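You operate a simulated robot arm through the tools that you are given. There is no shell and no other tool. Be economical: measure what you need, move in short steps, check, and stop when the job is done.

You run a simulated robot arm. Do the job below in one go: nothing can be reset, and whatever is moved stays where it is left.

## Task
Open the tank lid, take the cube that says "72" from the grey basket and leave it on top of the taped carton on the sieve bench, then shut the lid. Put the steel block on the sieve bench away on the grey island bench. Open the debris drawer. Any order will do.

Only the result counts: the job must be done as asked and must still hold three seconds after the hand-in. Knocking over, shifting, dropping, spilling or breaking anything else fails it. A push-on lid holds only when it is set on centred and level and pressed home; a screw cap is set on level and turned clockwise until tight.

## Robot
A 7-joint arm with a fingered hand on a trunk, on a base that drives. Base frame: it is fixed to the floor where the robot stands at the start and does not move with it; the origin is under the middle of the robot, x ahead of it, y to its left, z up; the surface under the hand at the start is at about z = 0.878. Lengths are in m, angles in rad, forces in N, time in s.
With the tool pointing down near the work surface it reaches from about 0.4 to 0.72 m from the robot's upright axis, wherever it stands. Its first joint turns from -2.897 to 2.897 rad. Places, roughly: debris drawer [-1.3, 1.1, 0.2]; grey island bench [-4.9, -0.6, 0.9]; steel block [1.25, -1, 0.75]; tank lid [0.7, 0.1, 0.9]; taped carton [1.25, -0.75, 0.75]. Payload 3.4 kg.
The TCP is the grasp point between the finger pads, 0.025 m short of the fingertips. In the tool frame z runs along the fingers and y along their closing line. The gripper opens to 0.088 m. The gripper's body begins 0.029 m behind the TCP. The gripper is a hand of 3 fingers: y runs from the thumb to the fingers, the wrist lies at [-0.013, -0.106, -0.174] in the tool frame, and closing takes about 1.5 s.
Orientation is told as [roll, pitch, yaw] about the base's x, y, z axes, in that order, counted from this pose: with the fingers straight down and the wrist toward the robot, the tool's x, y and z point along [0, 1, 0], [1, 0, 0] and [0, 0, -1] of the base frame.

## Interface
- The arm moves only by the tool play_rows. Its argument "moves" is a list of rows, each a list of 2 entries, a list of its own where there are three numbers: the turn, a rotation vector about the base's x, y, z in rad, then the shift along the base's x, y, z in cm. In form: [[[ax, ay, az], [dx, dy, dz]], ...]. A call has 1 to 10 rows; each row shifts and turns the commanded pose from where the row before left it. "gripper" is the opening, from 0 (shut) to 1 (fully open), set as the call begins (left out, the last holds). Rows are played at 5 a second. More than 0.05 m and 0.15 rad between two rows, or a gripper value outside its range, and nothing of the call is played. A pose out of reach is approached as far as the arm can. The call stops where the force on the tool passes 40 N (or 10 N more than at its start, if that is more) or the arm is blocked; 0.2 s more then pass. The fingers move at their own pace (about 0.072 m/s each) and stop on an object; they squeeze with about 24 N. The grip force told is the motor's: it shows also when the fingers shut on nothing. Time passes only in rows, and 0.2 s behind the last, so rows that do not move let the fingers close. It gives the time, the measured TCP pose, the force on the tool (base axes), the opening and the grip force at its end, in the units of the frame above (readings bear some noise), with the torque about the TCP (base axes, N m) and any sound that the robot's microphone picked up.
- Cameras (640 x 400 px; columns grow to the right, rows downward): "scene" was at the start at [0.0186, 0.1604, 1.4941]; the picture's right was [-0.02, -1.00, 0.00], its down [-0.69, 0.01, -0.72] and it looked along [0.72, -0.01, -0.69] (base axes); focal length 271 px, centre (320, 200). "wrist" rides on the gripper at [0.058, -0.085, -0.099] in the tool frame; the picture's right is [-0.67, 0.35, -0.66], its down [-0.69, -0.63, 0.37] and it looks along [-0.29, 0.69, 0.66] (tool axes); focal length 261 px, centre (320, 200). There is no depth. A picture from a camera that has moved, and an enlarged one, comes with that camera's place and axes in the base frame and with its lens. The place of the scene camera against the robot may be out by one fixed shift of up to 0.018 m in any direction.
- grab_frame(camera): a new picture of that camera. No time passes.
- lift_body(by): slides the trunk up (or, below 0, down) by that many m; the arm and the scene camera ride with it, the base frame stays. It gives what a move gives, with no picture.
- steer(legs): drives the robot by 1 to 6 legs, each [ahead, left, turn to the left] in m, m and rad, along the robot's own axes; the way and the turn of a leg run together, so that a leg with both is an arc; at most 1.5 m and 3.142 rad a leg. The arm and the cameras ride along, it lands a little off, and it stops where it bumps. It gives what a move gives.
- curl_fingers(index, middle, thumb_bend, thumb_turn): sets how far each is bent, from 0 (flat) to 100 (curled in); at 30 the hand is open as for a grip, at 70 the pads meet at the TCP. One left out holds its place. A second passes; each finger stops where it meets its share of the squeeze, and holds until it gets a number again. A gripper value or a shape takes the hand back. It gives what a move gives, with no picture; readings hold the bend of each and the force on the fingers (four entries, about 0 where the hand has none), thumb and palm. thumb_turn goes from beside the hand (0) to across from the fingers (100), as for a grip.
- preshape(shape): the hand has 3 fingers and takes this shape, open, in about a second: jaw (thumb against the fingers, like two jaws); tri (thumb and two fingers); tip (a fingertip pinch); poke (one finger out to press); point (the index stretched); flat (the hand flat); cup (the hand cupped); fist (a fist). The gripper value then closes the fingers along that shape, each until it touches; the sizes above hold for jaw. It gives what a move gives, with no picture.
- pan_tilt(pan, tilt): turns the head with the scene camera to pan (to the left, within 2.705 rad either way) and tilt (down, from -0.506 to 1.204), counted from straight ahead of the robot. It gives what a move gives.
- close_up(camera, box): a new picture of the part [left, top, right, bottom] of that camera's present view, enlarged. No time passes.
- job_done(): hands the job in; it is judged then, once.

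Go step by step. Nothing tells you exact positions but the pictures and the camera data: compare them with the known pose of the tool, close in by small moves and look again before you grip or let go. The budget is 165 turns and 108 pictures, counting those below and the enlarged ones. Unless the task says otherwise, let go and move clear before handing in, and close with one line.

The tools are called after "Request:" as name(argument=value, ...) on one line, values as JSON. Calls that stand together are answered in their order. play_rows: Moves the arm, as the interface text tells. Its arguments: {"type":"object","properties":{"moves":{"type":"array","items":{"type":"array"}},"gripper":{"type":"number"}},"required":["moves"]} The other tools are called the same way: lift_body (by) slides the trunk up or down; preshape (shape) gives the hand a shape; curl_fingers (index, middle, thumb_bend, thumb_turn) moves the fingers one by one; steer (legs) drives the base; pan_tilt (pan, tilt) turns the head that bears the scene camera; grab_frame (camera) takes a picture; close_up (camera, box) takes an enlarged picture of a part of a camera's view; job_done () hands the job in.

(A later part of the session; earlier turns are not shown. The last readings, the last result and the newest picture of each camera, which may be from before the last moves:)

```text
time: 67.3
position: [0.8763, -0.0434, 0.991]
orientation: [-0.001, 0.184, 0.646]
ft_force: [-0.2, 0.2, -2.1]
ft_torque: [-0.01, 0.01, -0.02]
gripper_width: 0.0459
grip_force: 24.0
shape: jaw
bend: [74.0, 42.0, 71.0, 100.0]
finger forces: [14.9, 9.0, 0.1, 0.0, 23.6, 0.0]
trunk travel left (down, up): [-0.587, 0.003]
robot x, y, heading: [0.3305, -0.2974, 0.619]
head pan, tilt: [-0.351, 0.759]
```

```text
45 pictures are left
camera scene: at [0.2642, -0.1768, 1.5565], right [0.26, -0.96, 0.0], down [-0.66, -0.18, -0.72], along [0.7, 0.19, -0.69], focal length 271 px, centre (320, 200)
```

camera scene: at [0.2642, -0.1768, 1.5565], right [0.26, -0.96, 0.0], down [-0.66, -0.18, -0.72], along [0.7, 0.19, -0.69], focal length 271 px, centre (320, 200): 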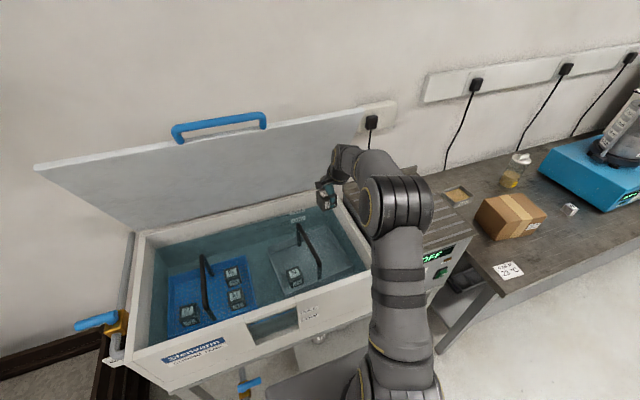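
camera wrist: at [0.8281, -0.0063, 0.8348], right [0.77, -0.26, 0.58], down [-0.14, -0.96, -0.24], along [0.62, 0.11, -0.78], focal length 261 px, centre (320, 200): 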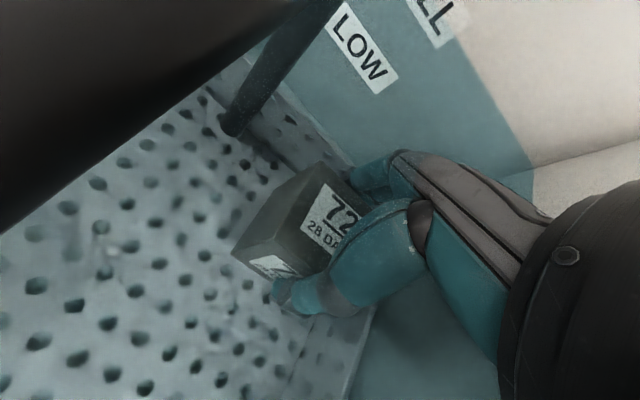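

The cube is out. I'll back away until the hand is clear of the benches, then strafe right to face the carton.

Request:
steer(legs=[[-0.33, 0, 0], [0, -0.85, 0]])

Request:
pan_tilt(pan=0.0, tilt=0.76)

Request:
grab_frame(camera="scene")

```text
time: 73.6
position: [1.0962, -0.9241, 0.9908]
orientation: [0.001, 0.183, 0.646]
ft_force: [0.2, -0.3, -2.1]
ft_torque: [0.01, -0.02, -0.05]
gripper_width: 0.0458
grip_force: 23.9
shape: jaw
bend: [74.0, 42.0, 71.0, 100.0]
finger forces: [14.9, 8.9, 0.0, 0.0, 23.6, 0.1]
trunk travel left (down, up): [-0.587, 0.003]
robot x, y, heading: [0.5464, -1.1779, 0.618]
head pan, tilt: [-0.351, 0.759]
```

```text
time: 74.4
position: [1.0958, -0.9248, 0.9919]
orientation: [0.001, 0.183, 0.646]
ft_force: [0.3, 0.1, -3.2]
ft_torque: [-0.04, -0.02, 0.01]
gripper_width: 0.0459
grip_force: 23.6
shape: jaw
bend: [74.0, 42.0, 71.0, 100.0]
finger forces: [14.9, 8.9, 0.0, 0.1, 23.6, 0.1]
trunk travel left (down, up): [-0.587, 0.003]
robot x, y, heading: [0.55, -1.181, 0.618]
head pan, tilt: [0.0, 0.759]
```

```text
44 pictures are left
camera scene: at [0.4726, -1.0339, 1.5565], right [0.58, -0.81, 0.0], down [-0.56, -0.4, -0.73], along [0.59, 0.42, -0.69], focal length 271 px, centre (320, 200)
```

scene: 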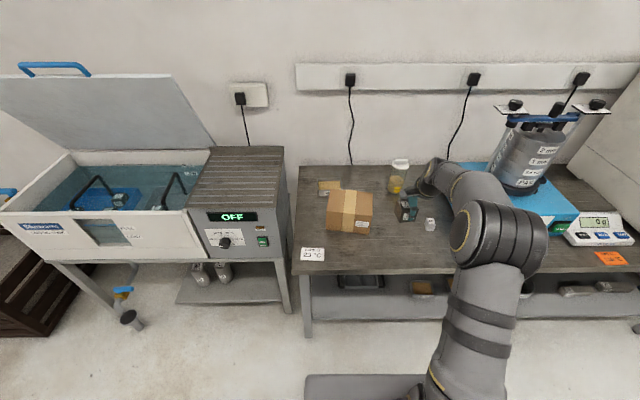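

Request:
close_up(camera="scene", box=[300, 150, 460, 250])

Request:
grab_frame(camera="wrist")

```text
4.00 times, centred on (380, 200) of scene
camera zoom: at [0.4726, -1.0339, 1.5565], right [0.58, -0.81, 0.0], down [-0.56, -0.4, -0.73], along [0.59, 0.42, -0.69], focal length 1083 px, centre (80, 200)
```

zoom: 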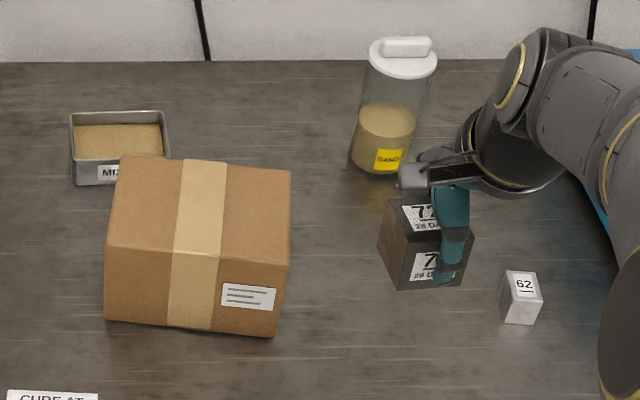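

```text
42 pictures are left
camera wrist: at [1.0087, -0.9178, 1.105], right [0.77, -0.26, 0.58], down [-0.13, -0.96, -0.25], along [0.62, 0.11, -0.78], focal length 261 px, centre (320, 200)
```

wrist: 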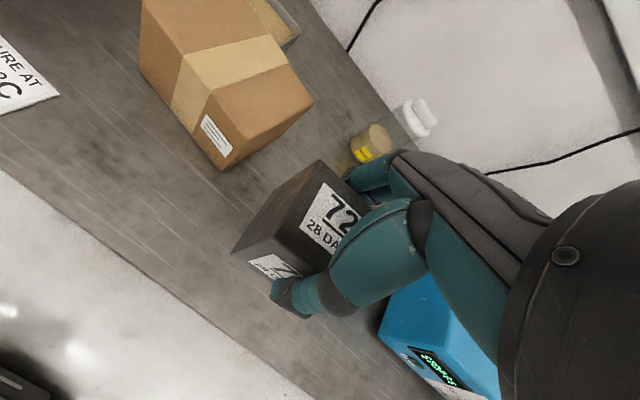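

The carton's top centre is at about (1.135, -0.702, 0.85) and about 16×14 cm. I'll drive left and forward a little, then bring the cube over it.

Request:
steer(legs=[[0, 0.13, 0], [0.09, 0, 0]])

Request:
grab_frame(camera="wrist")

Request:
close_up(camera="scene", box=[280, 130, 472, 250])

```text
time: 76.4
position: [1.0952, -0.7647, 0.9899]
orientation: [0.002, 0.184, 0.649]
ft_force: [0.2, -1.1, -2.8]
ft_torque: [-0.03, -0.01, 0.0]
gripper_width: 0.0458
grip_force: 24.0
shape: jaw
bend: [74.0, 42.0, 71.0, 100.0]
finger forces: [14.9, 8.8, 0.0, 0.0, 23.6, 0.0]
trunk travel left (down, up): [-0.587, 0.003]
robot x, y, heading: [0.5516, -1.0194, 0.62]
head pan, tilt: [0.0, 0.759]
```

```text
41 pictures are left
camera wrist: at [1.0081, -0.7585, 1.1044], right [0.77, -0.25, 0.58], down [-0.13, -0.96, -0.24], along [0.62, 0.11, -0.78], focal length 261 px, centre (320, 200)
```

wrist: 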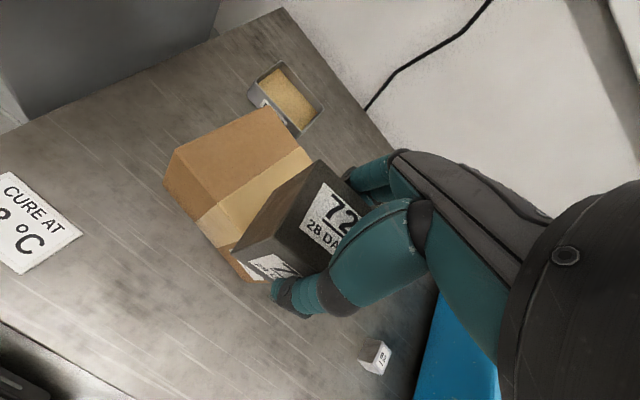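

```text
3.33 times, centred on (376, 190) of scene
camera zoom: at [0.4724, -0.8747, 1.5565], right [0.58, -0.81, 0.0], down [-0.56, -0.4, -0.72], along [0.59, 0.42, -0.69], focal length 903 px, centre (133, 233)
```

zoom: 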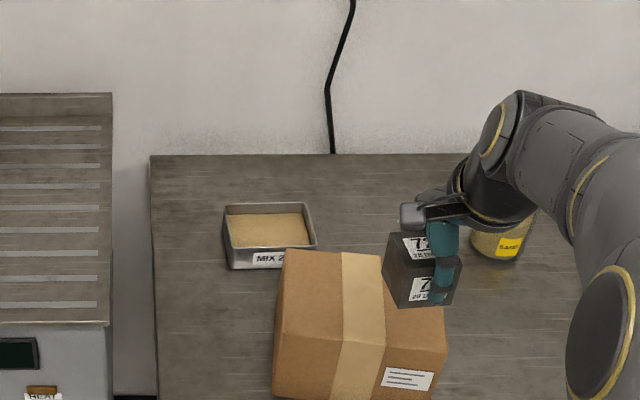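

Moving the cube over the carton's centre and lowering close to its top.

Request:
play_rows(moves=[[[0, 0, 0], [1.9, 3.2, 0]], [[0, 0, 0], [1.9, 3.2, 0]], [[0, 0, 0], [0, 0, -2]], [[0, 0, 0], [0, 0, -2]]])

Request:
grab_frame(camera="wrist")

Request:
close_up(camera="scene", box=[300, 150, 460, 250])

```text
time: 77.4
position: [1.1332, -0.7015, 0.9514]
orientation: [0.0, 0.184, 0.648]
ft_force: [-0.2, -0.8, -2.7]
ft_torque: [0.02, -0.02, 0.01]
gripper_width: 0.0456
grip_force: 23.7
shape: jaw
bend: [74.0, 42.0, 71.0, 100.0]
finger forces: [14.8, 8.7, 0.1, 0.1, 23.3, 0.0]
trunk travel left (down, up): [-0.587, 0.003]
robot x, y, heading: [0.5451, -1.0197, 0.619]
head pan, tilt: [0.0, 0.759]
```

```text
39 pictures are left
camera wrist: at [1.0459, -0.6947, 1.0649], right [0.77, -0.25, 0.58], down [-0.13, -0.96, -0.24], along [0.62, 0.11, -0.78], focal length 261 px, centre (320, 200)
```

wrist: 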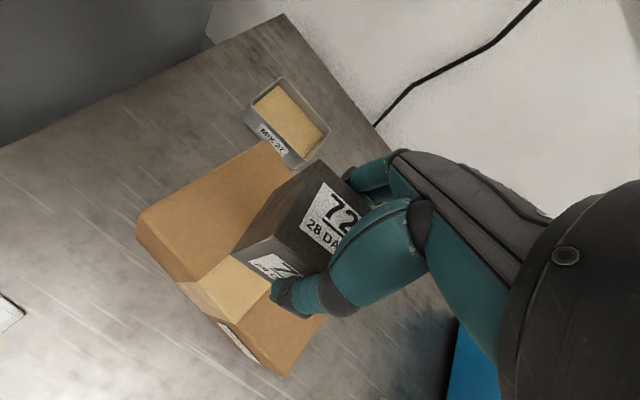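

```text
4.00 times, centred on (380, 200) of scene
camera zoom: at [0.4714, -0.8755, 1.5565], right [0.58, -0.81, 0.0], down [-0.56, -0.4, -0.73], along [0.59, 0.42, -0.69], focal length 1083 px, centre (80, 200)
```

zoom: 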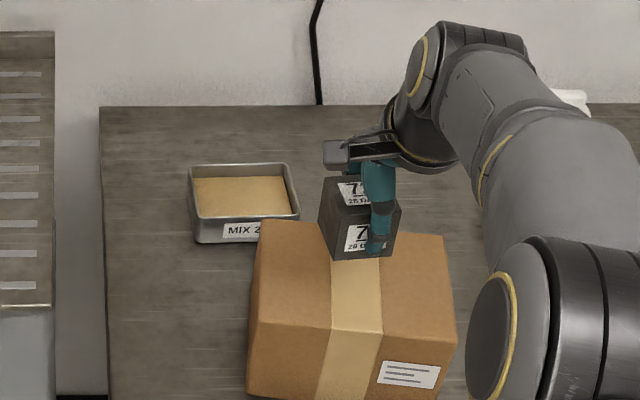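

Descending gently toward the carton top.

Request:
play_rows(moves=[[[0, 0, 0], [0, 0, -1]], [[0, 0, 0], [0, 0, -1]], [[0, 0, 0], [0, 0, -0.7]]])

Request:
close_up(camera="scene", box=[340, 170, 420, 220])

```text
time: 78.2
position: [1.1327, -0.6999, 0.9233]
orientation: [0.001, 0.182, 0.65]
ft_force: [-0.5, -0.2, -2.7]
ft_torque: [-0.01, -0.02, -0.03]
gripper_width: 0.0459
grip_force: 24.6
shape: jaw
bend: [74.0, 42.0, 71.0, 100.0]
finger forces: [14.8, 8.7, 0.0, 0.0, 23.3, 0.1]
trunk travel left (down, up): [-0.587, 0.003]
robot x, y, heading: [0.5472, -1.0192, 0.615]
head pan, tilt: [0.0, 0.759]
```

```text
8.00 times, centred on (380, 195) of scene
camera zoom: at [0.4712, -0.8756, 1.5565], right [0.58, -0.81, 0.0], down [-0.56, -0.4, -0.73], along [0.59, 0.42, -0.69], focal length 2167 px, centre (-160, 240)
```

zoom: 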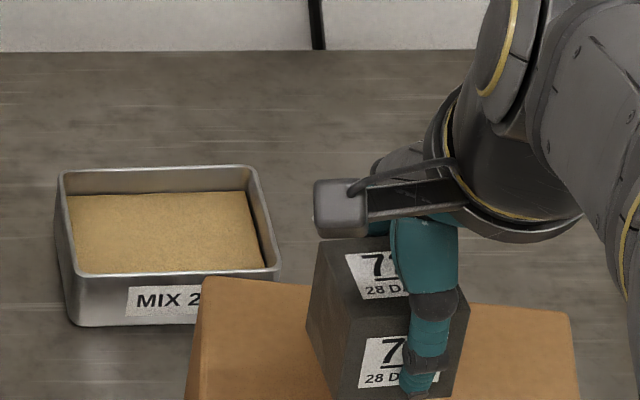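

Request:
play_rows(moves=[[[0, 0, 0], [0, 0, -0.5]], [[0, 0, 0], [0, 0, -0.4]], [[0, 0, 0], [0, 0, 0]]])

Request:
play_rows(moves=[[[0, 0, 0], [0, 0, -0.4]], [[0, 0, 0], [0, 0, 0]]])

Request:
play_rows(moves=[[[0, 0, 0], [0, 0, -0.3]], [[0, 0, 0], [0, 0, 0]]])

```text
time: 79.0
position: [1.1328, -0.7008, 0.9146]
orientation: [0.002, 0.185, 0.648]
ft_force: [-0.1, 0.1, -3.2]
ft_torque: [0.04, -0.01, -0.02]
gripper_width: 0.0456
grip_force: 25.0
shape: jaw
bend: [74.0, 42.0, 71.0, 100.0]
finger forces: [14.8, 8.7, 0.0, 0.0, 23.3, 0.1]
trunk travel left (down, up): [-0.587, 0.003]
robot x, y, heading: [0.5514, -1.0188, 0.617]
head pan, tilt: [0.0, 0.759]
```

```text
time: 79.6
position: [1.1324, -0.7019, 0.9101]
orientation: [0.0, 0.183, 0.649]
ft_force: [-0.1, 0.2, -3.3]
ft_torque: [-0.03, -0.02, 0.04]
gripper_width: 0.0455
grip_force: 23.8
shape: jaw
bend: [74.0, 42.0, 71.0, 100.0]
finger forces: [14.7, 8.6, 0.0, 0.0, 23.3, 0.1]
trunk travel left (down, up): [-0.587, 0.003]
robot x, y, heading: [0.548, -1.0188, 0.622]
head pan, tilt: [0.0, 0.759]
```

```text
time: 80.2
position: [1.1319, -0.7017, 0.9084]
orientation: [0.002, 0.183, 0.649]
ft_force: [-0.4, 0.2, -1.7]
ft_torque: [0.01, -0.04, 0.02]
gripper_width: 0.0456
grip_force: 23.9
shape: jaw
bend: [74.0, 42.0, 71.0, 100.0]
finger forces: [14.8, 8.7, 0.0, 0.1, 23.2, 0.0]
trunk travel left (down, up): [-0.587, 0.003]
robot x, y, heading: [0.5486, -1.0197, 0.619]
head pan, tilt: [0.0, 0.759]
```

Contact may be starting (force −3.3 → −1.7). A few more 3 mm steps.

Request:
play_rows(moves=[[[0, 0, 0], [0, 0, -0.3]], [[0, 0, 0], [0, 0, 0]]])

Request:
play_rows(moves=[[[0, 0, 0], [0, 0, -0.2]], [[0, 0, 0], [0, 0, 0]]])

Request:
close_up(camera="scene", box=[340, 180, 420, 230])

```text
time: 80.8
position: [1.1341, -0.7004, 0.9054]
orientation: [0.003, 0.184, 0.649]
ft_force: [-0.6, 0.6, -3.3]
ft_torque: [-0.01, -0.03, 0.01]
gripper_width: 0.0453
grip_force: 23.8
shape: jaw
bend: [74.0, 42.0, 71.0, 100.0]
finger forces: [14.6, 8.7, 0.0, 0.1, 23.2, 0.0]
trunk travel left (down, up): [-0.587, 0.003]
robot x, y, heading: [0.5466, -1.0252, 0.622]
head pan, tilt: [0.0, 0.759]
```

```text
time: 81.4
position: [1.1334, -0.7015, 0.9026]
orientation: [0.002, 0.184, 0.648]
ft_force: [0.4, -0.1, -3.2]
ft_torque: [-0.02, 0.0, -0.01]
gripper_width: 0.0458
grip_force: 24.3
shape: jaw
bend: [74.0, 42.0, 71.0, 100.0]
finger forces: [14.7, 8.7, 0.1, 0.1, 23.3, 0.1]
trunk travel left (down, up): [-0.587, 0.003]
robot x, y, heading: [0.5453, -1.0243, 0.618]
head pan, tilt: [0.0, 0.759]
```

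```text
8.00 times, centred on (380, 205) of scene
camera zoom: at [0.4712, -0.8756, 1.5565], right [0.58, -0.81, 0.0], down [-0.56, -0.4, -0.73], along [0.59, 0.42, -0.69], focal length 2167 px, centre (-160, 160)
```

zoom: 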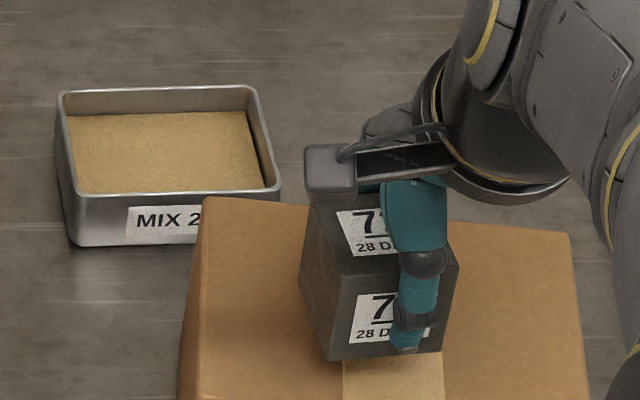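

Still no contact; continuing in small steps.

Request:
play_rows(moves=[[[0, 0, 0], [0, 0, -0.3]], [[0, 0, 0], [0, 0, 0]]])

Request:
play_rows(moves=[[[0, 0, 0], [0, 0, -0.3]], [[0, 0, 0], [0, 0, 0]]])

Request:
play_rows(moves=[[[0, 0, 0], [0, 0, -0.3]], [[0, 0, 0], [0, 0, 0]]])

```text
time: 82.0
position: [1.1327, -0.7013, 0.8998]
orientation: [0.001, 0.184, 0.649]
ft_force: [0.0, 0.2, -3.1]
ft_torque: [-0.01, -0.04, 0.01]
gripper_width: 0.0451
grip_force: 24.2
shape: jaw
bend: [74.0, 42.0, 71.0, 100.0]
finger forces: [14.7, 8.7, 0.1, 0.0, 23.1, 0.0]
trunk travel left (down, up): [-0.587, 0.003]
robot x, y, heading: [0.5455, -1.0197, 0.616]
head pan, tilt: [0.0, 0.759]
```

```text
time: 82.6
position: [1.1332, -0.702, 0.8967]
orientation: [0.003, 0.186, 0.65]
ft_force: [-0.7, -0.3, -2.7]
ft_torque: [-0.01, -0.06, 0.02]
gripper_width: 0.0455
grip_force: 24.3
shape: jaw
bend: [74.0, 42.0, 71.0, 100.0]
finger forces: [14.6, 8.7, 0.1, 0.1, 23.2, 0.1]
trunk travel left (down, up): [-0.587, 0.003]
robot x, y, heading: [0.5498, -1.0215, 0.617]
head pan, tilt: [0.0, 0.759]
```

```text
time: 83.2
position: [1.1318, -0.7017, 0.8951]
orientation: [0.002, 0.181, 0.65]
ft_force: [0.6, -0.1, -3.5]
ft_torque: [-0.02, -0.06, -0.02]
gripper_width: 0.0455
grip_force: 24.7
shape: jaw
bend: [74.0, 42.0, 71.0, 100.0]
finger forces: [14.7, 8.6, 0.0, 0.0, 23.2, 0.0]
trunk travel left (down, up): [-0.587, 0.003]
robot x, y, heading: [0.5477, -1.0203, 0.619]
head pan, tilt: [0.0, 0.759]
```

Request:
play_rows(moves=[[[0, 0, 0], [0, 0, -0.3]], [[0, 0, 0], [0, 0, 0]]])

Request:
play_rows(moves=[[[0, 0, 0], [0, 0, -0.3]], [[0, 0, 0], [0, 0, 0]]])

Request:
grab_frame(camera="wrist")

```text
time: 83.8
position: [1.1332, -0.7025, 0.8905]
orientation: [0.002, 0.184, 0.649]
ft_force: [0.0, -0.2, -1.5]
ft_torque: [-0.05, -0.06, -0.01]
gripper_width: 0.0456
grip_force: 24.1
shape: jaw
bend: [74.0, 42.0, 71.0, 100.0]
finger forces: [14.7, 8.8, 0.1, 0.0, 23.2, 0.0]
trunk travel left (down, up): [-0.587, 0.003]
robot x, y, heading: [0.5482, -1.0225, 0.62]
head pan, tilt: [0.0, 0.759]
```

```text
time: 84.4
position: [1.132, -0.7017, 0.8868]
orientation: [0.003, 0.181, 0.65]
ft_force: [0.0, 0.2, -2.4]
ft_torque: [-0.04, -0.01, 0.03]
gripper_width: 0.0456
grip_force: 23.9
shape: jaw
bend: [74.0, 42.0, 71.0, 100.0]
finger forces: [14.7, 8.7, 0.0, 0.0, 23.3, 0.0]
trunk travel left (down, up): [-0.587, 0.003]
robot x, y, heading: [0.5473, -1.0231, 0.622]
head pan, tilt: [0.0, 0.759]
```

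```text
35 pictures are left
camera wrist: at [1.0452, -0.6953, 1.0017], right [0.77, -0.25, 0.58], down [-0.13, -0.96, -0.25], along [0.62, 0.11, -0.78], focal length 261 px, centre (320, 200)
```

wrist: 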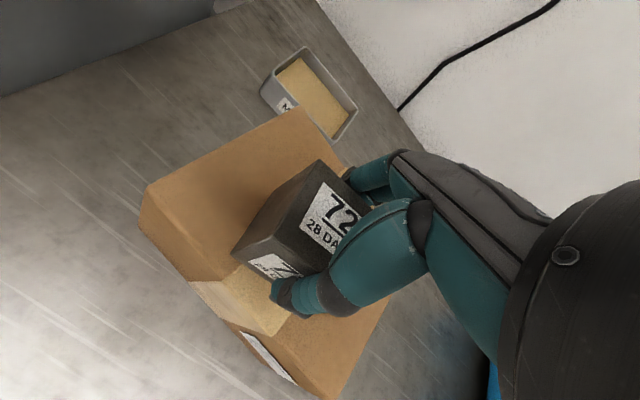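

Request:
play_rows(moves=[[[0, 0, 0], [0, 0, -0.4]], [[0, 0, 0], [0, 0, 0]]])

Request:
play_rows(moves=[[[0, 0, 0], [0, 0, -0.3]], [[0, 0, 0], [0, 0, 0]]])

Request:
play_rows(moves=[[[0, 0, 0], [0, 0, -0.3]], [[0, 0, 0], [0, 0, 0]]])

```text
time: 85.0
position: [1.1332, -0.7019, 0.883]
orientation: [0.002, 0.185, 0.65]
ft_force: [0.4, 0.3, -2.7]
ft_torque: [-0.07, -0.05, 0.0]
gripper_width: 0.0456
grip_force: 24.4
shape: jaw
bend: [74.0, 42.0, 71.0, 100.0]
finger forces: [14.7, 8.8, 0.1, 0.0, 23.2, 0.1]
trunk travel left (down, up): [-0.587, 0.003]
robot x, y, heading: [0.549, -1.0187, 0.624]
head pan, tilt: [0.0, 0.759]
```

```text
time: 85.6
position: [1.1333, -0.7004, 0.882]
orientation: [0.0, 0.182, 0.65]
ft_force: [0.4, -0.3, 4.0]
ft_torque: [0.1, -0.14, 0.01]
gripper_width: 0.0458
grip_force: 24.1
shape: jaw
bend: [74.0, 43.0, 71.0, 100.0]
finger forces: [15.4, 9.0, 0.1, 0.1, 24.7, 0.0]
trunk travel left (down, up): [-0.587, 0.003]
robot x, y, heading: [0.5488, -1.0199, 0.619]
head pan, tilt: [0.0, 0.759]
```

```text
time: 86.2
position: [1.1319, -0.7017, 0.88]
orientation: [0.0, 0.173, 0.647]
ft_force: [2.9, 0.7, 18.5]
ft_torque: [0.38, -0.46, 0.03]
gripper_width: 0.0453
grip_force: 24.7
shape: jaw
bend: [74.0, 42.0, 71.0, 100.0]
finger forces: [22.2, 12.8, 0.1, 0.0, 25.7, 0.0]
trunk travel left (down, up): [-0.587, 0.003]
robot x, y, heading: [0.5503, -1.021, 0.622]
head pan, tilt: [0.0, 0.759]
```

Contact: the torque shows the cube's back edge touching first. I'll ease the hand's pitch down to level the cube.

Request:
play_rows(moves=[[[0, 0, 0], [0, 0, 0.3]], [[0.047, -0.065, 0], [0, 0, 0]], [[0, 0, 0], [0, 0, -0.3]], [[0, 0, 0], [0, 0, 0]]])

Request:
close_up(camera="scene", box=[340, 190, 420, 240])

```text
time: 87.2
position: [1.131, -0.7024, 0.8793]
orientation: [-0.002, 0.101, 0.646]
ft_force: [0.1, -1.7, 17.4]
ft_torque: [-0.17, 0.22, -0.01]
gripper_width: 0.0454
grip_force: 23.7
shape: jaw
bend: [74.0, 43.0, 71.0, 100.0]
finger forces: [14.4, 8.2, 0.0, 0.0, 23.9, 0.0]
trunk travel left (down, up): [-0.587, 0.003]
robot x, y, heading: [0.5488, -1.0245, 0.622]
head pan, tilt: [0.0, 0.759]
```

```text
8.00 times, centred on (380, 215) of scene
camera zoom: at [0.4686, -0.8772, 1.5567], right [0.58, -0.81, 0.0], down [-0.56, -0.4, -0.73], along [0.59, 0.42, -0.69], focal length 2167 px, centre (-160, 80)
```

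zoom: 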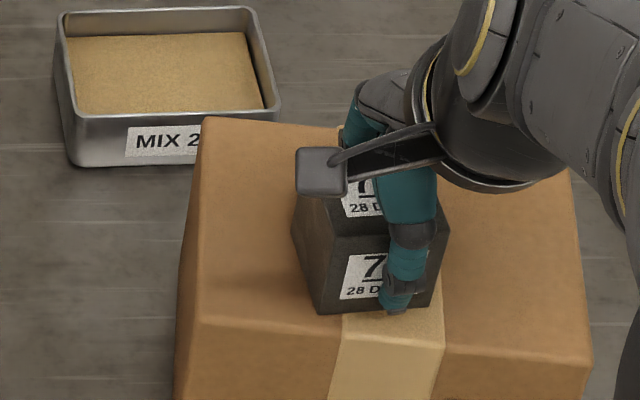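

Nearly level now, but the cube sits toward the carton's front edge. I'll lift 6 mm, move 2 cm back, correct the pitch slightly, and set it down.

Request:
play_rows(moves=[[[0, 0, 0], [0, 0, 0.7]], [[-0.018, 0.024, 0], [1.7, 1.2, 0]], [[0, 0, 0], [0, 0, -0.4]], [[0, 0, 0], [0, 0, -0.3]], [[0, 0, 0], [0, 0, 0]]])

```text
time: 88.4
position: [1.1491, -0.69, 0.88]
orientation: [-0.001, 0.13, 0.649]
ft_force: [-1.1, 0.1, 12.8]
ft_torque: [0.17, -0.14, 0.04]
gripper_width: 0.0451
grip_force: 24.0
shape: jaw
bend: [74.0, 43.0, 71.0, 100.0]
finger forces: [16.4, 9.9, 0.1, 0.0, 25.5, 0.0]
trunk travel left (down, up): [-0.587, 0.003]
robot x, y, heading: [0.5432, -1.0239, 0.622]
head pan, tilt: [0.0, 0.759]
```

Well-seated. Opening the hand.

Request:
play_rows(moves=[[[0, 0, 0], [0, 0, 0]], [[0, 0, 0], [0, 0, 0]], [[0, 0, 0], [0, 0, 0]], [[0, 0, 0], [0, 0, 0]], [[0, 0, 0], [0, 0, 0]]], gripper=0.9)

Request:
grab_frame(camera="wrist")

```text
time: 89.6
position: [1.1478, -0.692, 0.883]
orientation: [-0.003, 0.128, 0.647]
ft_force: [-6.4, -5.3, 31.2]
ft_torque: [0.64, -0.51, 0.04]
gripper_width: 0.0774
grip_force: 0.1
shape: jaw
bend: [39.0, 33.0, 34.0, 98.0]
finger forces: [29.3, 2.7, 0.0, 0.0, 0.1, 0.1]
trunk travel left (down, up): [-0.587, 0.003]
robot x, y, heading: [0.5501, -1.0204, 0.623]
head pan, tilt: [0.0, 0.759]
```

```text
33 pictures are left
camera wrist: at [1.0544, -0.6883, 0.992], right [0.75, -0.27, 0.61], down [-0.12, -0.95, -0.28], along [0.66, 0.14, -0.74], focal length 261 px, centre (320, 200)
```

wrist: 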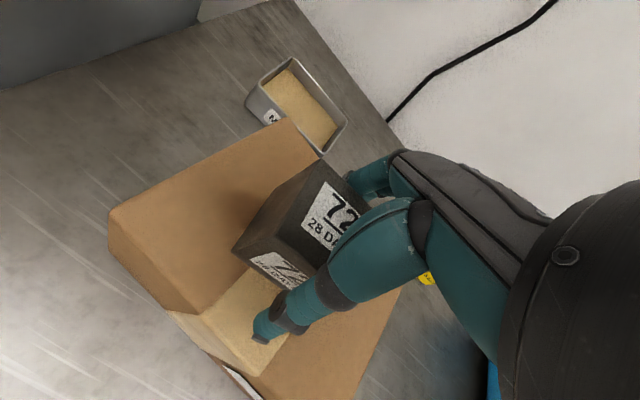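

Released; an index fingertip presses on something, so I'll rise straight up and check.

Request:
play_rows(moves=[[[0, 0, 0], [0, 0, 1]], [[0, 0, 0], [0, 0, 1]], [[0, 0, 0], [0, 0, 3]], [[0, 0, 0], [0, 0, 4]]])

Request:
close_up(camera="scene", box=[300, 150, 460, 250])

```text
time: 90.6
position: [1.1481, -0.6898, 0.9684]
orientation: [-0.001, 0.135, 0.65]
ft_force: [-0.5, 0.4, -0.3]
ft_torque: [0.0, 0.0, 0.0]
gripper_width: 0.079
grip_force: 0.1
shape: jaw
bend: [29.0, 32.0, 34.0, 98.0]
finger forces: [0.0, 0.0, 0.1, 0.0, 0.0, 0.0]
trunk travel left (down, up): [-0.587, 0.003]
robot x, y, heading: [0.5488, -1.0232, 0.618]
head pan, tilt: [0.0, 0.759]
```

```text
4.00 times, centred on (380, 200) of scene
camera zoom: at [0.4707, -0.8758, 1.5565], right [0.58, -0.81, 0.0], down [-0.56, -0.4, -0.73], along [0.59, 0.42, -0.69], focal length 1083 px, centre (80, 200)
```

zoom: 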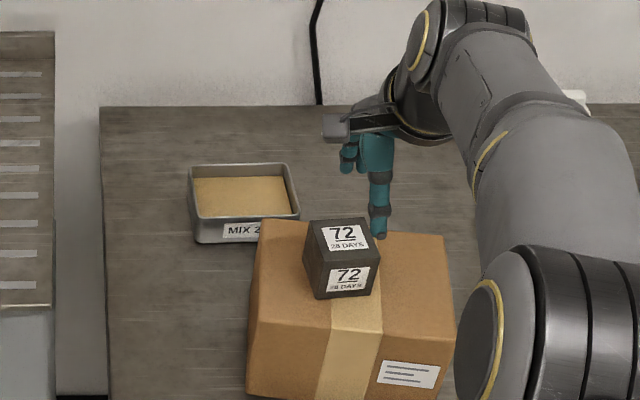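

The cube rests squarely on the carton. Next is the steel block: its top triangulates to about (1.302, -0.975, 0.77). I'll strafe right to put the hand over it and straighten the hand.

Request:
steer(legs=[[0, -0.33, 0]])

Request:
play_rows(moves=[[[0.077, -0.105, 0], [0, 0, 0]], [[0, 0, 0], [0, 0, -2]], [[0, 0, 0], [0, 0, -2]]])

Request:
grab_frame(camera="wrist")

Request:
grab_frame(camera="scene")

```text
time: 92.8
position: [1.3432, -0.9608, 0.9691]
orientation: [0.0, 0.135, 0.649]
ft_force: [1.0, 0.3, -0.4]
ft_torque: [-0.01, -0.05, -0.03]
gripper_width: 0.079
grip_force: 0.1
shape: jaw
bend: [29.0, 32.0, 34.0, 98.0]
finger forces: [0.1, 0.0, 0.0, 0.0, 0.1, 0.0]
trunk travel left (down, up): [-0.587, 0.003]
robot x, y, heading: [0.7374, -1.293, 0.617]
head pan, tilt: [0.0, 0.759]
```

```text
time: 93.6
position: [1.3419, -0.9609, 0.9285]
orientation: [-0.001, 0.003, 0.644]
ft_force: [0.0, 0.7, 0.8]
ft_torque: [-0.02, -0.01, 0.0]
gripper_width: 0.079
grip_force: 0.0
shape: jaw
bend: [29.0, 32.0, 34.0, 98.0]
finger forces: [0.1, 0.0, 0.1, 0.1, 0.0, 0.0]
trunk travel left (down, up): [-0.587, 0.003]
robot x, y, heading: [0.7401, -1.2934, 0.618]
head pan, tilt: [0.0, 0.759]
```

```text
31 pictures are left
camera wrist: at [1.2393, -0.9657, 1.0285], right [0.68, -0.32, 0.66], down [-0.09, -0.93, -0.36], along [0.73, 0.19, -0.66], focal length 261 px, centre (320, 200)
```

wrist: 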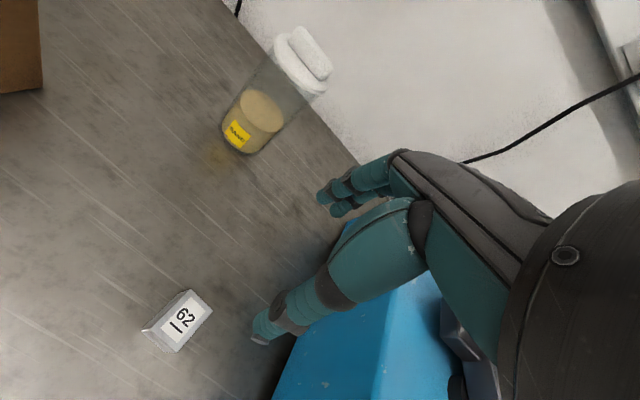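

```text
30 pictures are left
camera scene: at [0.6638, -1.1458, 1.5565], right [0.58, -0.81, 0.0], down [-0.56, -0.4, -0.73], along [0.59, 0.42, -0.69], focal length 271 px, centre (320, 200)
```

scene: 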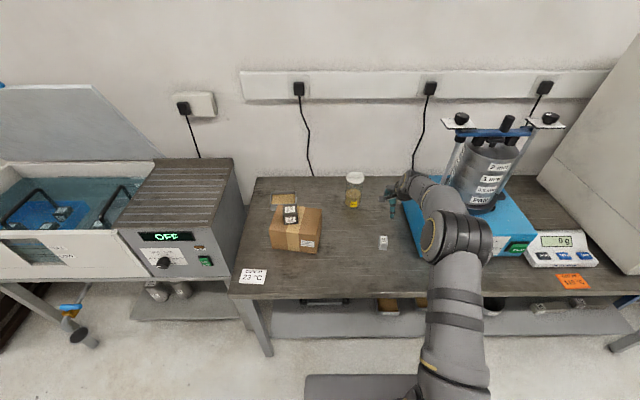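

The block is at about (1.31, -0.98, 0.77), roughly 3.5 cm wide and turned about 0.15 rad from the hand. I'll align above it and descend.

Request:
play_rows(moves=[[[0, 0, -0.14], [-1.6, -0.9, 0]], [[0, 0, 0], [-1.6, -0.9, 0]], [[0, 0, 0], [0, 0, -4]], [[0, 0, 0], [0, 0, -4]]], gripper=0.85)

Request:
grab_frame(camera="wrist")

```text
time: 94.6
position: [1.3105, -0.9784, 0.8482]
orientation: [-0.004, 0.006, 0.507]
ft_force: [-1.0, 0.7, 0.3]
ft_torque: [-0.01, 0.03, -0.02]
gripper_width: 0.075
grip_force: 0.1
shape: jaw
bend: [28.0, 33.0, 43.0, 98.0]
finger forces: [0.1, 0.0, 0.0, 0.0, 0.0, 0.0]
trunk travel left (down, up): [-0.587, 0.003]
robot x, y, heading: [0.7401, -1.2913, 0.618]
head pan, tilt: [0.0, 0.759]
```

```text
29 pictures are left
camera wrist: at [1.2068, -0.9693, 0.9483], right [0.63, -0.41, 0.66], down [-0.22, -0.91, -0.36], along [0.74, 0.09, -0.66], focal length 261 px, centre (320, 200)
```

wrist: 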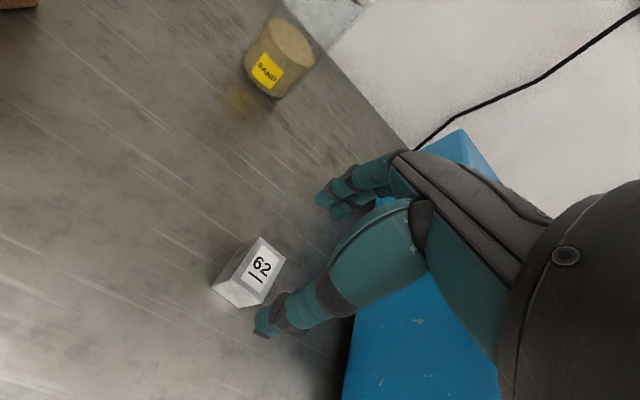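

Aligned within 3 mm. Descending to grip height.

Request:
play_rows(moves=[[[0, 0, 0], [0.3, 0, -2.5]], [[0, 0, 0], [0, 0, -2.5]], [[0, 0, 0], [0, 0, -1.8]], [[0, 0, 0], [0, 0, -1.3]]])

Request:
grab_frame(camera="wrist")

```text
time: 95.6
position: [1.312, -0.9793, 0.7674]
orientation: [-0.001, 0.004, 0.505]
ft_force: [-0.1, -0.5, 0.2]
ft_torque: [-0.02, 0.03, 0.0]
gripper_width: 0.0752
grip_force: 0.1
shape: jaw
bend: [28.0, 33.0, 43.0, 98.0]
finger forces: [0.0, 0.0, 0.0, 0.0, 0.1, 0.0]
trunk travel left (down, up): [-0.587, 0.003]
robot x, y, heading: [0.7412, -1.2896, 0.623]
head pan, tilt: [0.0, 0.759]
```

```text
28 pictures are left
camera wrist: at [1.2109, -0.9701, 0.867], right [0.63, -0.41, 0.66], down [-0.22, -0.91, -0.36], along [0.74, 0.09, -0.66], focal length 261 px, centre (320, 200)
```

wrist: 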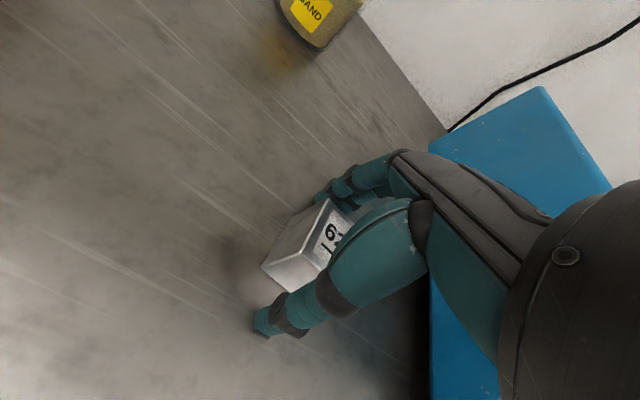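

The block is between the fingers. Lowering 6 mm and closing.

Request:
play_rows(moves=[[[0, 0, 0], [0, 0, -0.6]], [[0, 0, 0], [0, 0, 0]], [[0, 0, 0], [0, 0, 0]], [[0, 0, 0], [0, 0, 0]], [[0, 0, 0], [0, 0, 0]], [[0, 0, 0], [0, 0, 0]], [[0, 0, 0], [0, 0, 0]]], gripper=0)

Request:
play_rows(moves=[[[0, 0, 0], [0, 0, 1.5]], [[0, 0, 0], [0, 0, 1.5]]])

Request:
grab_frame(camera="wrist")

```text
time: 97.2
position: [1.3116, -0.9789, 0.7655]
orientation: [-0.003, -0.004, 0.507]
ft_force: [-1.5, -0.3, 37.3]
ft_torque: [-0.08, 0.45, 0.01]
gripper_width: 0.0368
grip_force: 24.1
shape: jaw
bend: [75.0, 48.0, 75.0, 100.0]
finger forces: [25.3, 5.6, 0.1, 0.0, 45.2, 0.0]
trunk travel left (down, up): [-0.587, 0.003]
robot x, y, heading: [0.743, -1.2934, 0.622]
head pan, tilt: [0.0, 0.759]
```

```text
time: 97.8
position: [1.3118, -0.9801, 0.7882]
orientation: [-0.002, 0.009, 0.505]
ft_force: [0.6, -0.2, -3.4]
ft_torque: [-0.02, 0.0, 0.05]
gripper_width: 0.0358
grip_force: 23.6
shape: jaw
bend: [74.0, 47.0, 75.0, 100.0]
finger forces: [14.9, 6.8, 0.0, 0.0, 21.7, 0.0]
trunk travel left (down, up): [-0.587, 0.003]
robot x, y, heading: [0.7411, -1.2886, 0.621]
head pan, tilt: [0.0, 0.759]
```

```text
27 pictures are left
camera wrist: at [1.21, -0.9697, 0.8895], right [0.63, -0.41, 0.65], down [-0.22, -0.91, -0.36], along [0.74, 0.08, -0.67], focal length 261 px, centre (320, 200)
```

wrist: 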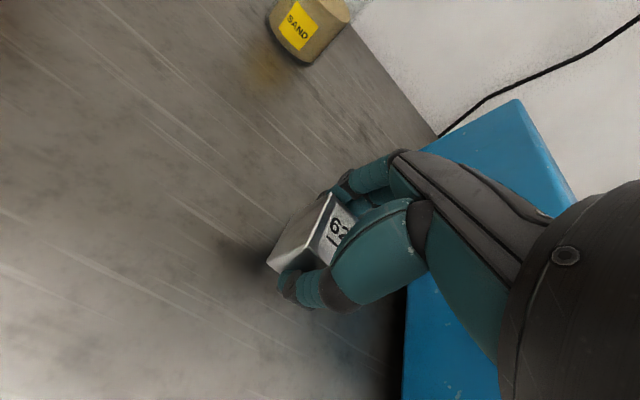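

The steel block is held. I'll raise it, back well away from the bench, turn toward the island and look.

Request:
play_rows(moves=[[[0, 0, 0], [0, 0, 4]], [[0, 0, 0], [0, 0, 4]], [[0, 0, 0], [0, 0, 4]], [[0, 0, 0], [0, 0, 4]], [[0, 0, 0], [0, 0, 4]], [[0, 0, 0], [0, 0, 4]]])

Request:
steer(legs=[[-0.5, 0, 0], [0, 0, 2.35]])

Request:
pan_tilt(pan=0.0, tilt=0.45)

Request:
grab_frame(camera="scene")

```text
time: 99.2
position: [1.3125, -0.9788, 1.0335]
orientation: [-0.003, 0.003, 0.507]
ft_force: [-0.1, 0.0, -2.5]
ft_torque: [-0.04, -0.02, -0.02]
gripper_width: 0.0357
grip_force: 24.1
shape: jaw
bend: [74.0, 47.0, 75.0, 100.0]
finger forces: [15.0, 6.7, 0.1, 0.0, 21.5, 0.1]
trunk travel left (down, up): [-0.587, 0.003]
robot x, y, heading: [0.738, -1.29, 0.616]
head pan, tilt: [0.0, 0.759]
```

```text
time: 104.6
position: [0.4905, -0.9433, 1.0306]
orientation: [-0.002, 0.007, 1.329]
ft_force: [0.0, 0.8, -2.8]
ft_torque: [-0.02, 0.0, 0.0]
gripper_width: 0.0359
grip_force: 23.9
shape: jaw
bend: [74.0, 47.0, 75.0, 100.0]
finger forces: [15.0, 6.6, 0.0, 0.0, 21.5, 0.1]
trunk travel left (down, up): [-0.587, 0.003]
robot x, y, heading: [0.3338, -1.5764, 1.445]
head pan, tilt: [0.0, 0.759]
stopped in leg 2: the robot was blocked; the commanded pose is now the measured one
```

```text
time: 105.4
position: [0.4913, -0.9437, 1.0316]
orientation: [-0.004, 0.004, 1.33]
ft_force: [-0.5, 0.5, -2.7]
ft_torque: [-0.02, 0.04, 0.01]
gripper_width: 0.0355
grip_force: 24.4
shape: jaw
bend: [74.0, 47.0, 75.0, 100.0]
finger forces: [14.9, 6.6, 0.0, 0.0, 21.4, 0.1]
trunk travel left (down, up): [-0.587, 0.003]
robot x, y, heading: [0.3302, -1.5757, 1.436]
head pan, tilt: [0.0, 0.45]
```

```text
26 pictures are left
camera scene: at [0.1741, -1.5192, 1.5836], right [0.99, -0.13, 0.0], down [-0.06, -0.43, -0.9], along [0.12, 0.89, -0.44], focal length 271 px, centre (320, 200)
```

scene: 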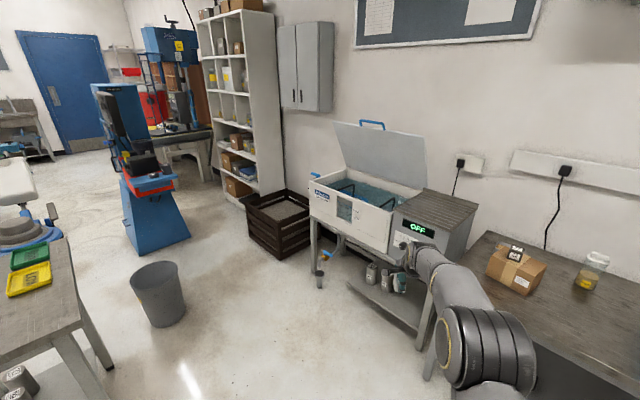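

Turning was blocked by something, probably the base against the table on my left. I'll look to the left and behind.

Request:
pan_tilt(pan=1.4, tilt=0.7)

Request:
grab_frame(camera="scene")

Request:
pan_tilt(pan=2.65, tilt=0.8)

Request:
grab_frame(camera="scene")

```text
time: 106.9
position: [0.4918, -0.944, 1.0317]
orientation: [-0.004, 0.004, 1.327]
ft_force: [0.4, -0.5, -3.1]
ft_torque: [-0.01, 0.0, -0.01]
gripper_width: 0.0358
grip_force: 24.4
shape: jaw
bend: [74.0, 47.0, 75.0, 100.0]
finger forces: [14.9, 6.7, 0.0, 0.0, 21.5, 0.0]
trunk travel left (down, up): [-0.587, 0.003]
robot x, y, heading: [0.3333, -1.5754, 1.442]
head pan, tilt: [1.4, 0.7]
```

```text
25 pictures are left
camera scene: at [0.0811, -1.5851, 1.5615], right [0.3, 0.96, 0.0], down [0.62, -0.19, -0.77], along [-0.73, 0.23, -0.64], focal length 271 px, centre (320, 200)
```

scene: 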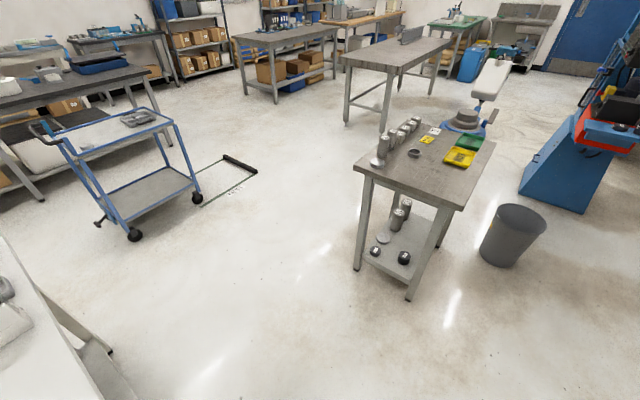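

```text
time: 108.3
position: [0.4922, -0.9446, 1.0319]
orientation: [-0.003, 0.005, 1.327]
ft_force: [0.1, -0.2, -2.9]
ft_torque: [-0.04, 0.0, -0.02]
gripper_width: 0.0359
grip_force: 24.0
shape: jaw
bend: [74.0, 47.0, 75.0, 100.0]
finger forces: [14.9, 6.6, 0.1, 0.0, 21.5, 0.0]
trunk travel left (down, up): [-0.587, 0.003]
robot x, y, heading: [0.3309, -1.5739, 1.441]
head pan, tilt: [2.649, 0.799]
```

```text
24 pictures are left
camera scene: at [0.1152, -1.6759, 1.5533], right [-0.81, 0.58, 0.0], down [0.42, 0.58, -0.7], along [-0.41, -0.57, -0.72], focal length 271 px, centre (320, 200)
```

scene: 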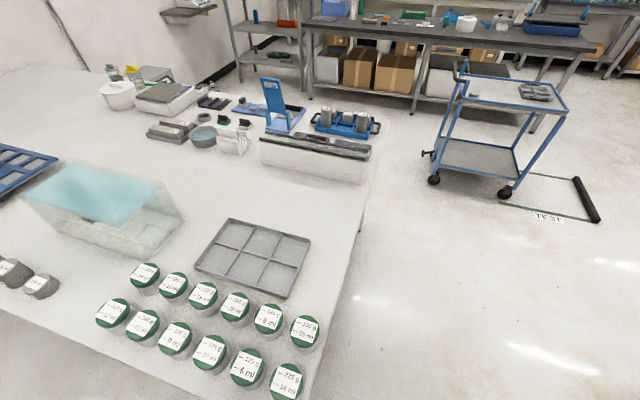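

The base had met the corner of a white table behind me. The island bench is across the room, past a small grey table. I'll move forward, turn, and drive along the free corridor between the tables.

Request:
steer(legs=[[0.36, 0, 0], [0, 0, 1.987], [1.175, 0, 0], [0, 0, -0.573], [0.886, 0, 0]])

Request:
pan_tilt(pan=0.1, tilt=0.5)

Request:
grab_frame(camera="scene")

```text
time: 126.9
position: [-2.2065, -1.0466, 1.03]
orientation: [-0.005, 0.006, 2.744]
ft_force: [-0.1, -0.1, -3.1]
ft_torque: [-0.02, 0.0, -0.01]
gripper_width: 0.0351
grip_force: 24.3
shape: jaw
bend: [74.0, 47.0, 75.0, 100.0]
finger forces: [14.8, 5.9, 0.1, 0.0, 20.6, 0.1]
trunk travel left (down, up): [-0.587, 0.003]
robot x, y, heading: [-1.6096, -1.3058, 2.856]
head pan, tilt: [2.649, 0.799]
```

```text
time: 129.2
position: [-2.2066, -1.0475, 1.031]
orientation: [-0.004, 0.005, 2.745]
ft_force: [0.8, -0.5, -3.1]
ft_torque: [0.0, 0.01, -0.02]
gripper_width: 0.0351
grip_force: 24.1
shape: jaw
bend: [74.0, 47.0, 75.0, 100.0]
finger forces: [14.7, 6.0, 0.0, 0.0, 20.8, 0.0]
trunk travel left (down, up): [-0.587, 0.003]
robot x, y, heading: [-1.6103, -1.3043, 2.859]
head pan, tilt: [0.099, 0.499]
```

```text
23 pictures are left
camera scene: at [-1.6874, -1.4523, 1.5792], right [0.18, 0.98, 0.0], down [0.47, -0.09, -0.88], along [-0.86, 0.16, -0.48], focal length 271 px, centre (320, 200)
```

scene: 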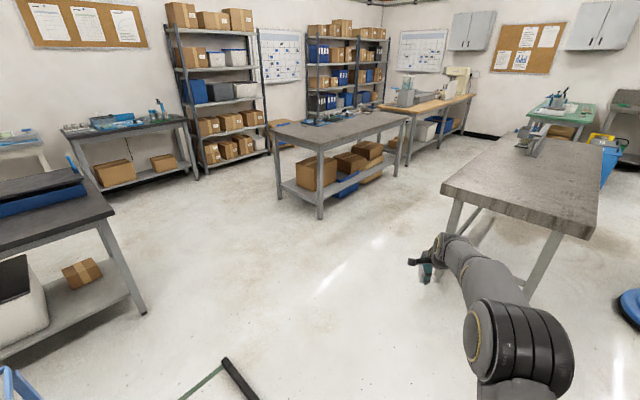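

The island bench is straight ahead, with its near corner at roughly (-3.7, -1.07). I'll drive toward that corner and look again from close by.

Request:
steer(legs=[[0, 0, 0.15], [1.25, 0, 0]])

Request:
pan_tilt(pan=0.1, tilt=0.76)

Request:
grab_frame(camera="scene")

```text
time: 136.1
position: [-3.4626, -0.9453, 1.0322]
orientation: [-0.004, 0.005, 2.872]
ft_force: [-0.3, 0.3, -3.3]
ft_torque: [0.0, -0.01, 0.0]
gripper_width: 0.0353
grip_force: 23.8
shape: jaw
bend: [74.0, 47.0, 75.0, 100.0]
finger forces: [14.6, 6.1, 0.1, 0.1, 20.6, 0.0]
trunk travel left (down, up): [-0.587, 0.003]
robot x, y, heading: [-2.8347, -1.1253, 2.987]
head pan, tilt: [0.099, 0.499]
```

```text
time: 136.9
position: [-3.4625, -0.9458, 1.0318]
orientation: [-0.004, 0.006, 2.873]
ft_force: [0.3, -1.5, -2.4]
ft_torque: [0.0, 0.0, 0.0]
gripper_width: 0.0351
grip_force: 24.5
shape: jaw
bend: [74.0, 47.0, 75.0, 100.0]
finger forces: [14.7, 6.1, 0.0, 0.0, 20.7, 0.0]
trunk travel left (down, up): [-0.587, 0.003]
robot x, y, heading: [-2.8358, -1.1255, 2.99]
head pan, tilt: [0.099, 0.759]
```

```text
22 pictures are left
camera scene: at [-2.887, -1.2812, 1.5566], right [0.06, 1.0, 0.0], down [0.69, -0.04, -0.73], along [-0.72, 0.04, -0.69], focal length 271 px, centre (320, 200)
```

scene: 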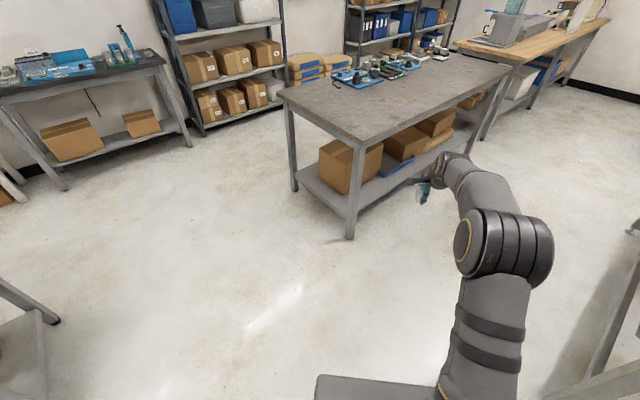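

The near end of the island top is free; its corner is at about (-3.96, -1.03), z≈0.85–0.9. I'll bring the block about 20 cm in from that corner.

Request:
steer(legs=[[0, 0.14, 0], [0.68, 0, 0]])

Request:
grab_frame(camera="scene")

Request:
grab_frame(camera="wrist")

```text
time: 141.6
position: [-4.1545, -0.9805, 1.0305]
orientation: [-0.004, 0.006, 2.873]
ft_force: [0.1, -0.3, -3.5]
ft_torque: [0.01, -0.03, 0.0]
gripper_width: 0.0348
grip_force: 24.2
shape: jaw
bend: [74.0, 47.0, 75.0, 100.0]
finger forces: [14.8, 6.0, 0.1, 0.0, 20.6, 0.1]
trunk travel left (down, up): [-0.587, 0.003]
robot x, y, heading: [-3.5289, -1.1596, 2.987]
head pan, tilt: [0.099, 0.759]
```

```text
21 pictures are left
camera scene: at [-3.5792, -1.315, 1.5565], right [0.06, 1.0, 0.0], down [0.69, -0.04, -0.72], along [-0.72, 0.04, -0.69], focal length 271 px, centre (320, 200)
```

scene: 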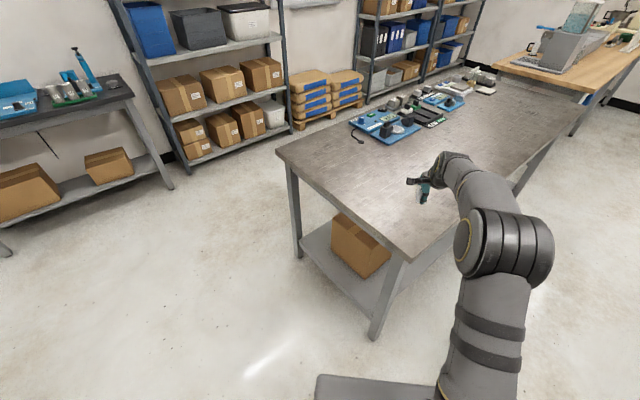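

```text
20 pictures are left
camera wrist: at [-4.0891, -1.0595, 1.1312], right [-0.16, 0.74, 0.66], down [0.79, 0.5, -0.36], along [-0.59, 0.46, -0.66], focal length 261 px, centre (320, 200)
```

wrist: 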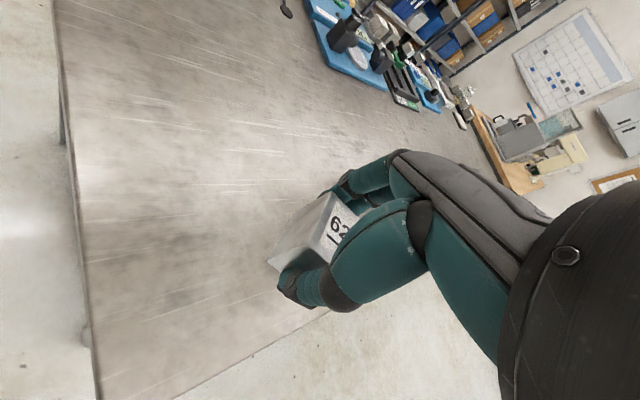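

The hand is over the free end of the island. I'll shift 5 cm further in and lower toward the top.

Request:
play_rows(moves=[[[0, 0, 0], [-2.5, -1.5, 0]], [[0, 0, 0], [-2.5, -1.5, 0]], [[0, 0, 0], [0, 0, -3]], [[0, 0, 0], [0, 0, -3]], [[0, 0, 0], [0, 0, -1.5]]])

Request:
play_rows(moves=[[[0, 0, 0], [0, 0, -0.5]], [[0, 0, 0], [0, 0, 0]]])

Request:
play_rows(moves=[[[0, 0, 0], [0, 0, -0.4]], [[0, 0, 0], [0, 0, 0]]])

```text
time: 142.8
position: [-4.204, -1.0105, 0.9555]
orientation: [-0.003, 0.005, 2.874]
ft_force: [0.6, 0.4, -4.6]
ft_torque: [0.01, -0.01, 0.04]
gripper_width: 0.0351
grip_force: 23.7
shape: jaw
bend: [74.0, 47.0, 75.0, 100.0]
finger forces: [14.8, 6.2, 0.1, 0.0, 20.8, 0.0]
trunk travel left (down, up): [-0.587, 0.003]
robot x, y, heading: [-3.5271, -1.159, 2.987]
head pan, tilt: [0.099, 0.759]
```

```text
time: 143.4
position: [-4.2035, -1.0103, 0.9496]
orientation: [-0.005, 0.004, 2.873]
ft_force: [0.3, 0.2, -3.9]
ft_torque: [-0.03, 0.02, -0.04]
gripper_width: 0.0351
grip_force: 24.2
shape: jaw
bend: [74.0, 47.0, 75.0, 100.0]
finger forces: [14.7, 6.2, 0.0, 0.1, 20.9, 0.1]
trunk travel left (down, up): [-0.587, 0.003]
robot x, y, heading: [-3.5277, -1.1585, 2.988]
head pan, tilt: [0.099, 0.759]
```

```text
time: 144.0
position: [-4.2036, -1.0102, 0.9475]
orientation: [-0.004, 0.005, 2.873]
ft_force: [0.0, 0.0, -3.6]
ft_torque: [0.03, -0.03, -0.02]
gripper_width: 0.0348
grip_force: 23.8
shape: jaw
bend: [74.0, 47.0, 75.0, 100.0]
finger forces: [14.8, 6.2, 0.0, 0.1, 20.8, 0.1]
trunk travel left (down, up): [-0.587, 0.003]
robot x, y, heading: [-3.5285, -1.1583, 2.988]
head pan, tilt: [0.099, 0.759]
```

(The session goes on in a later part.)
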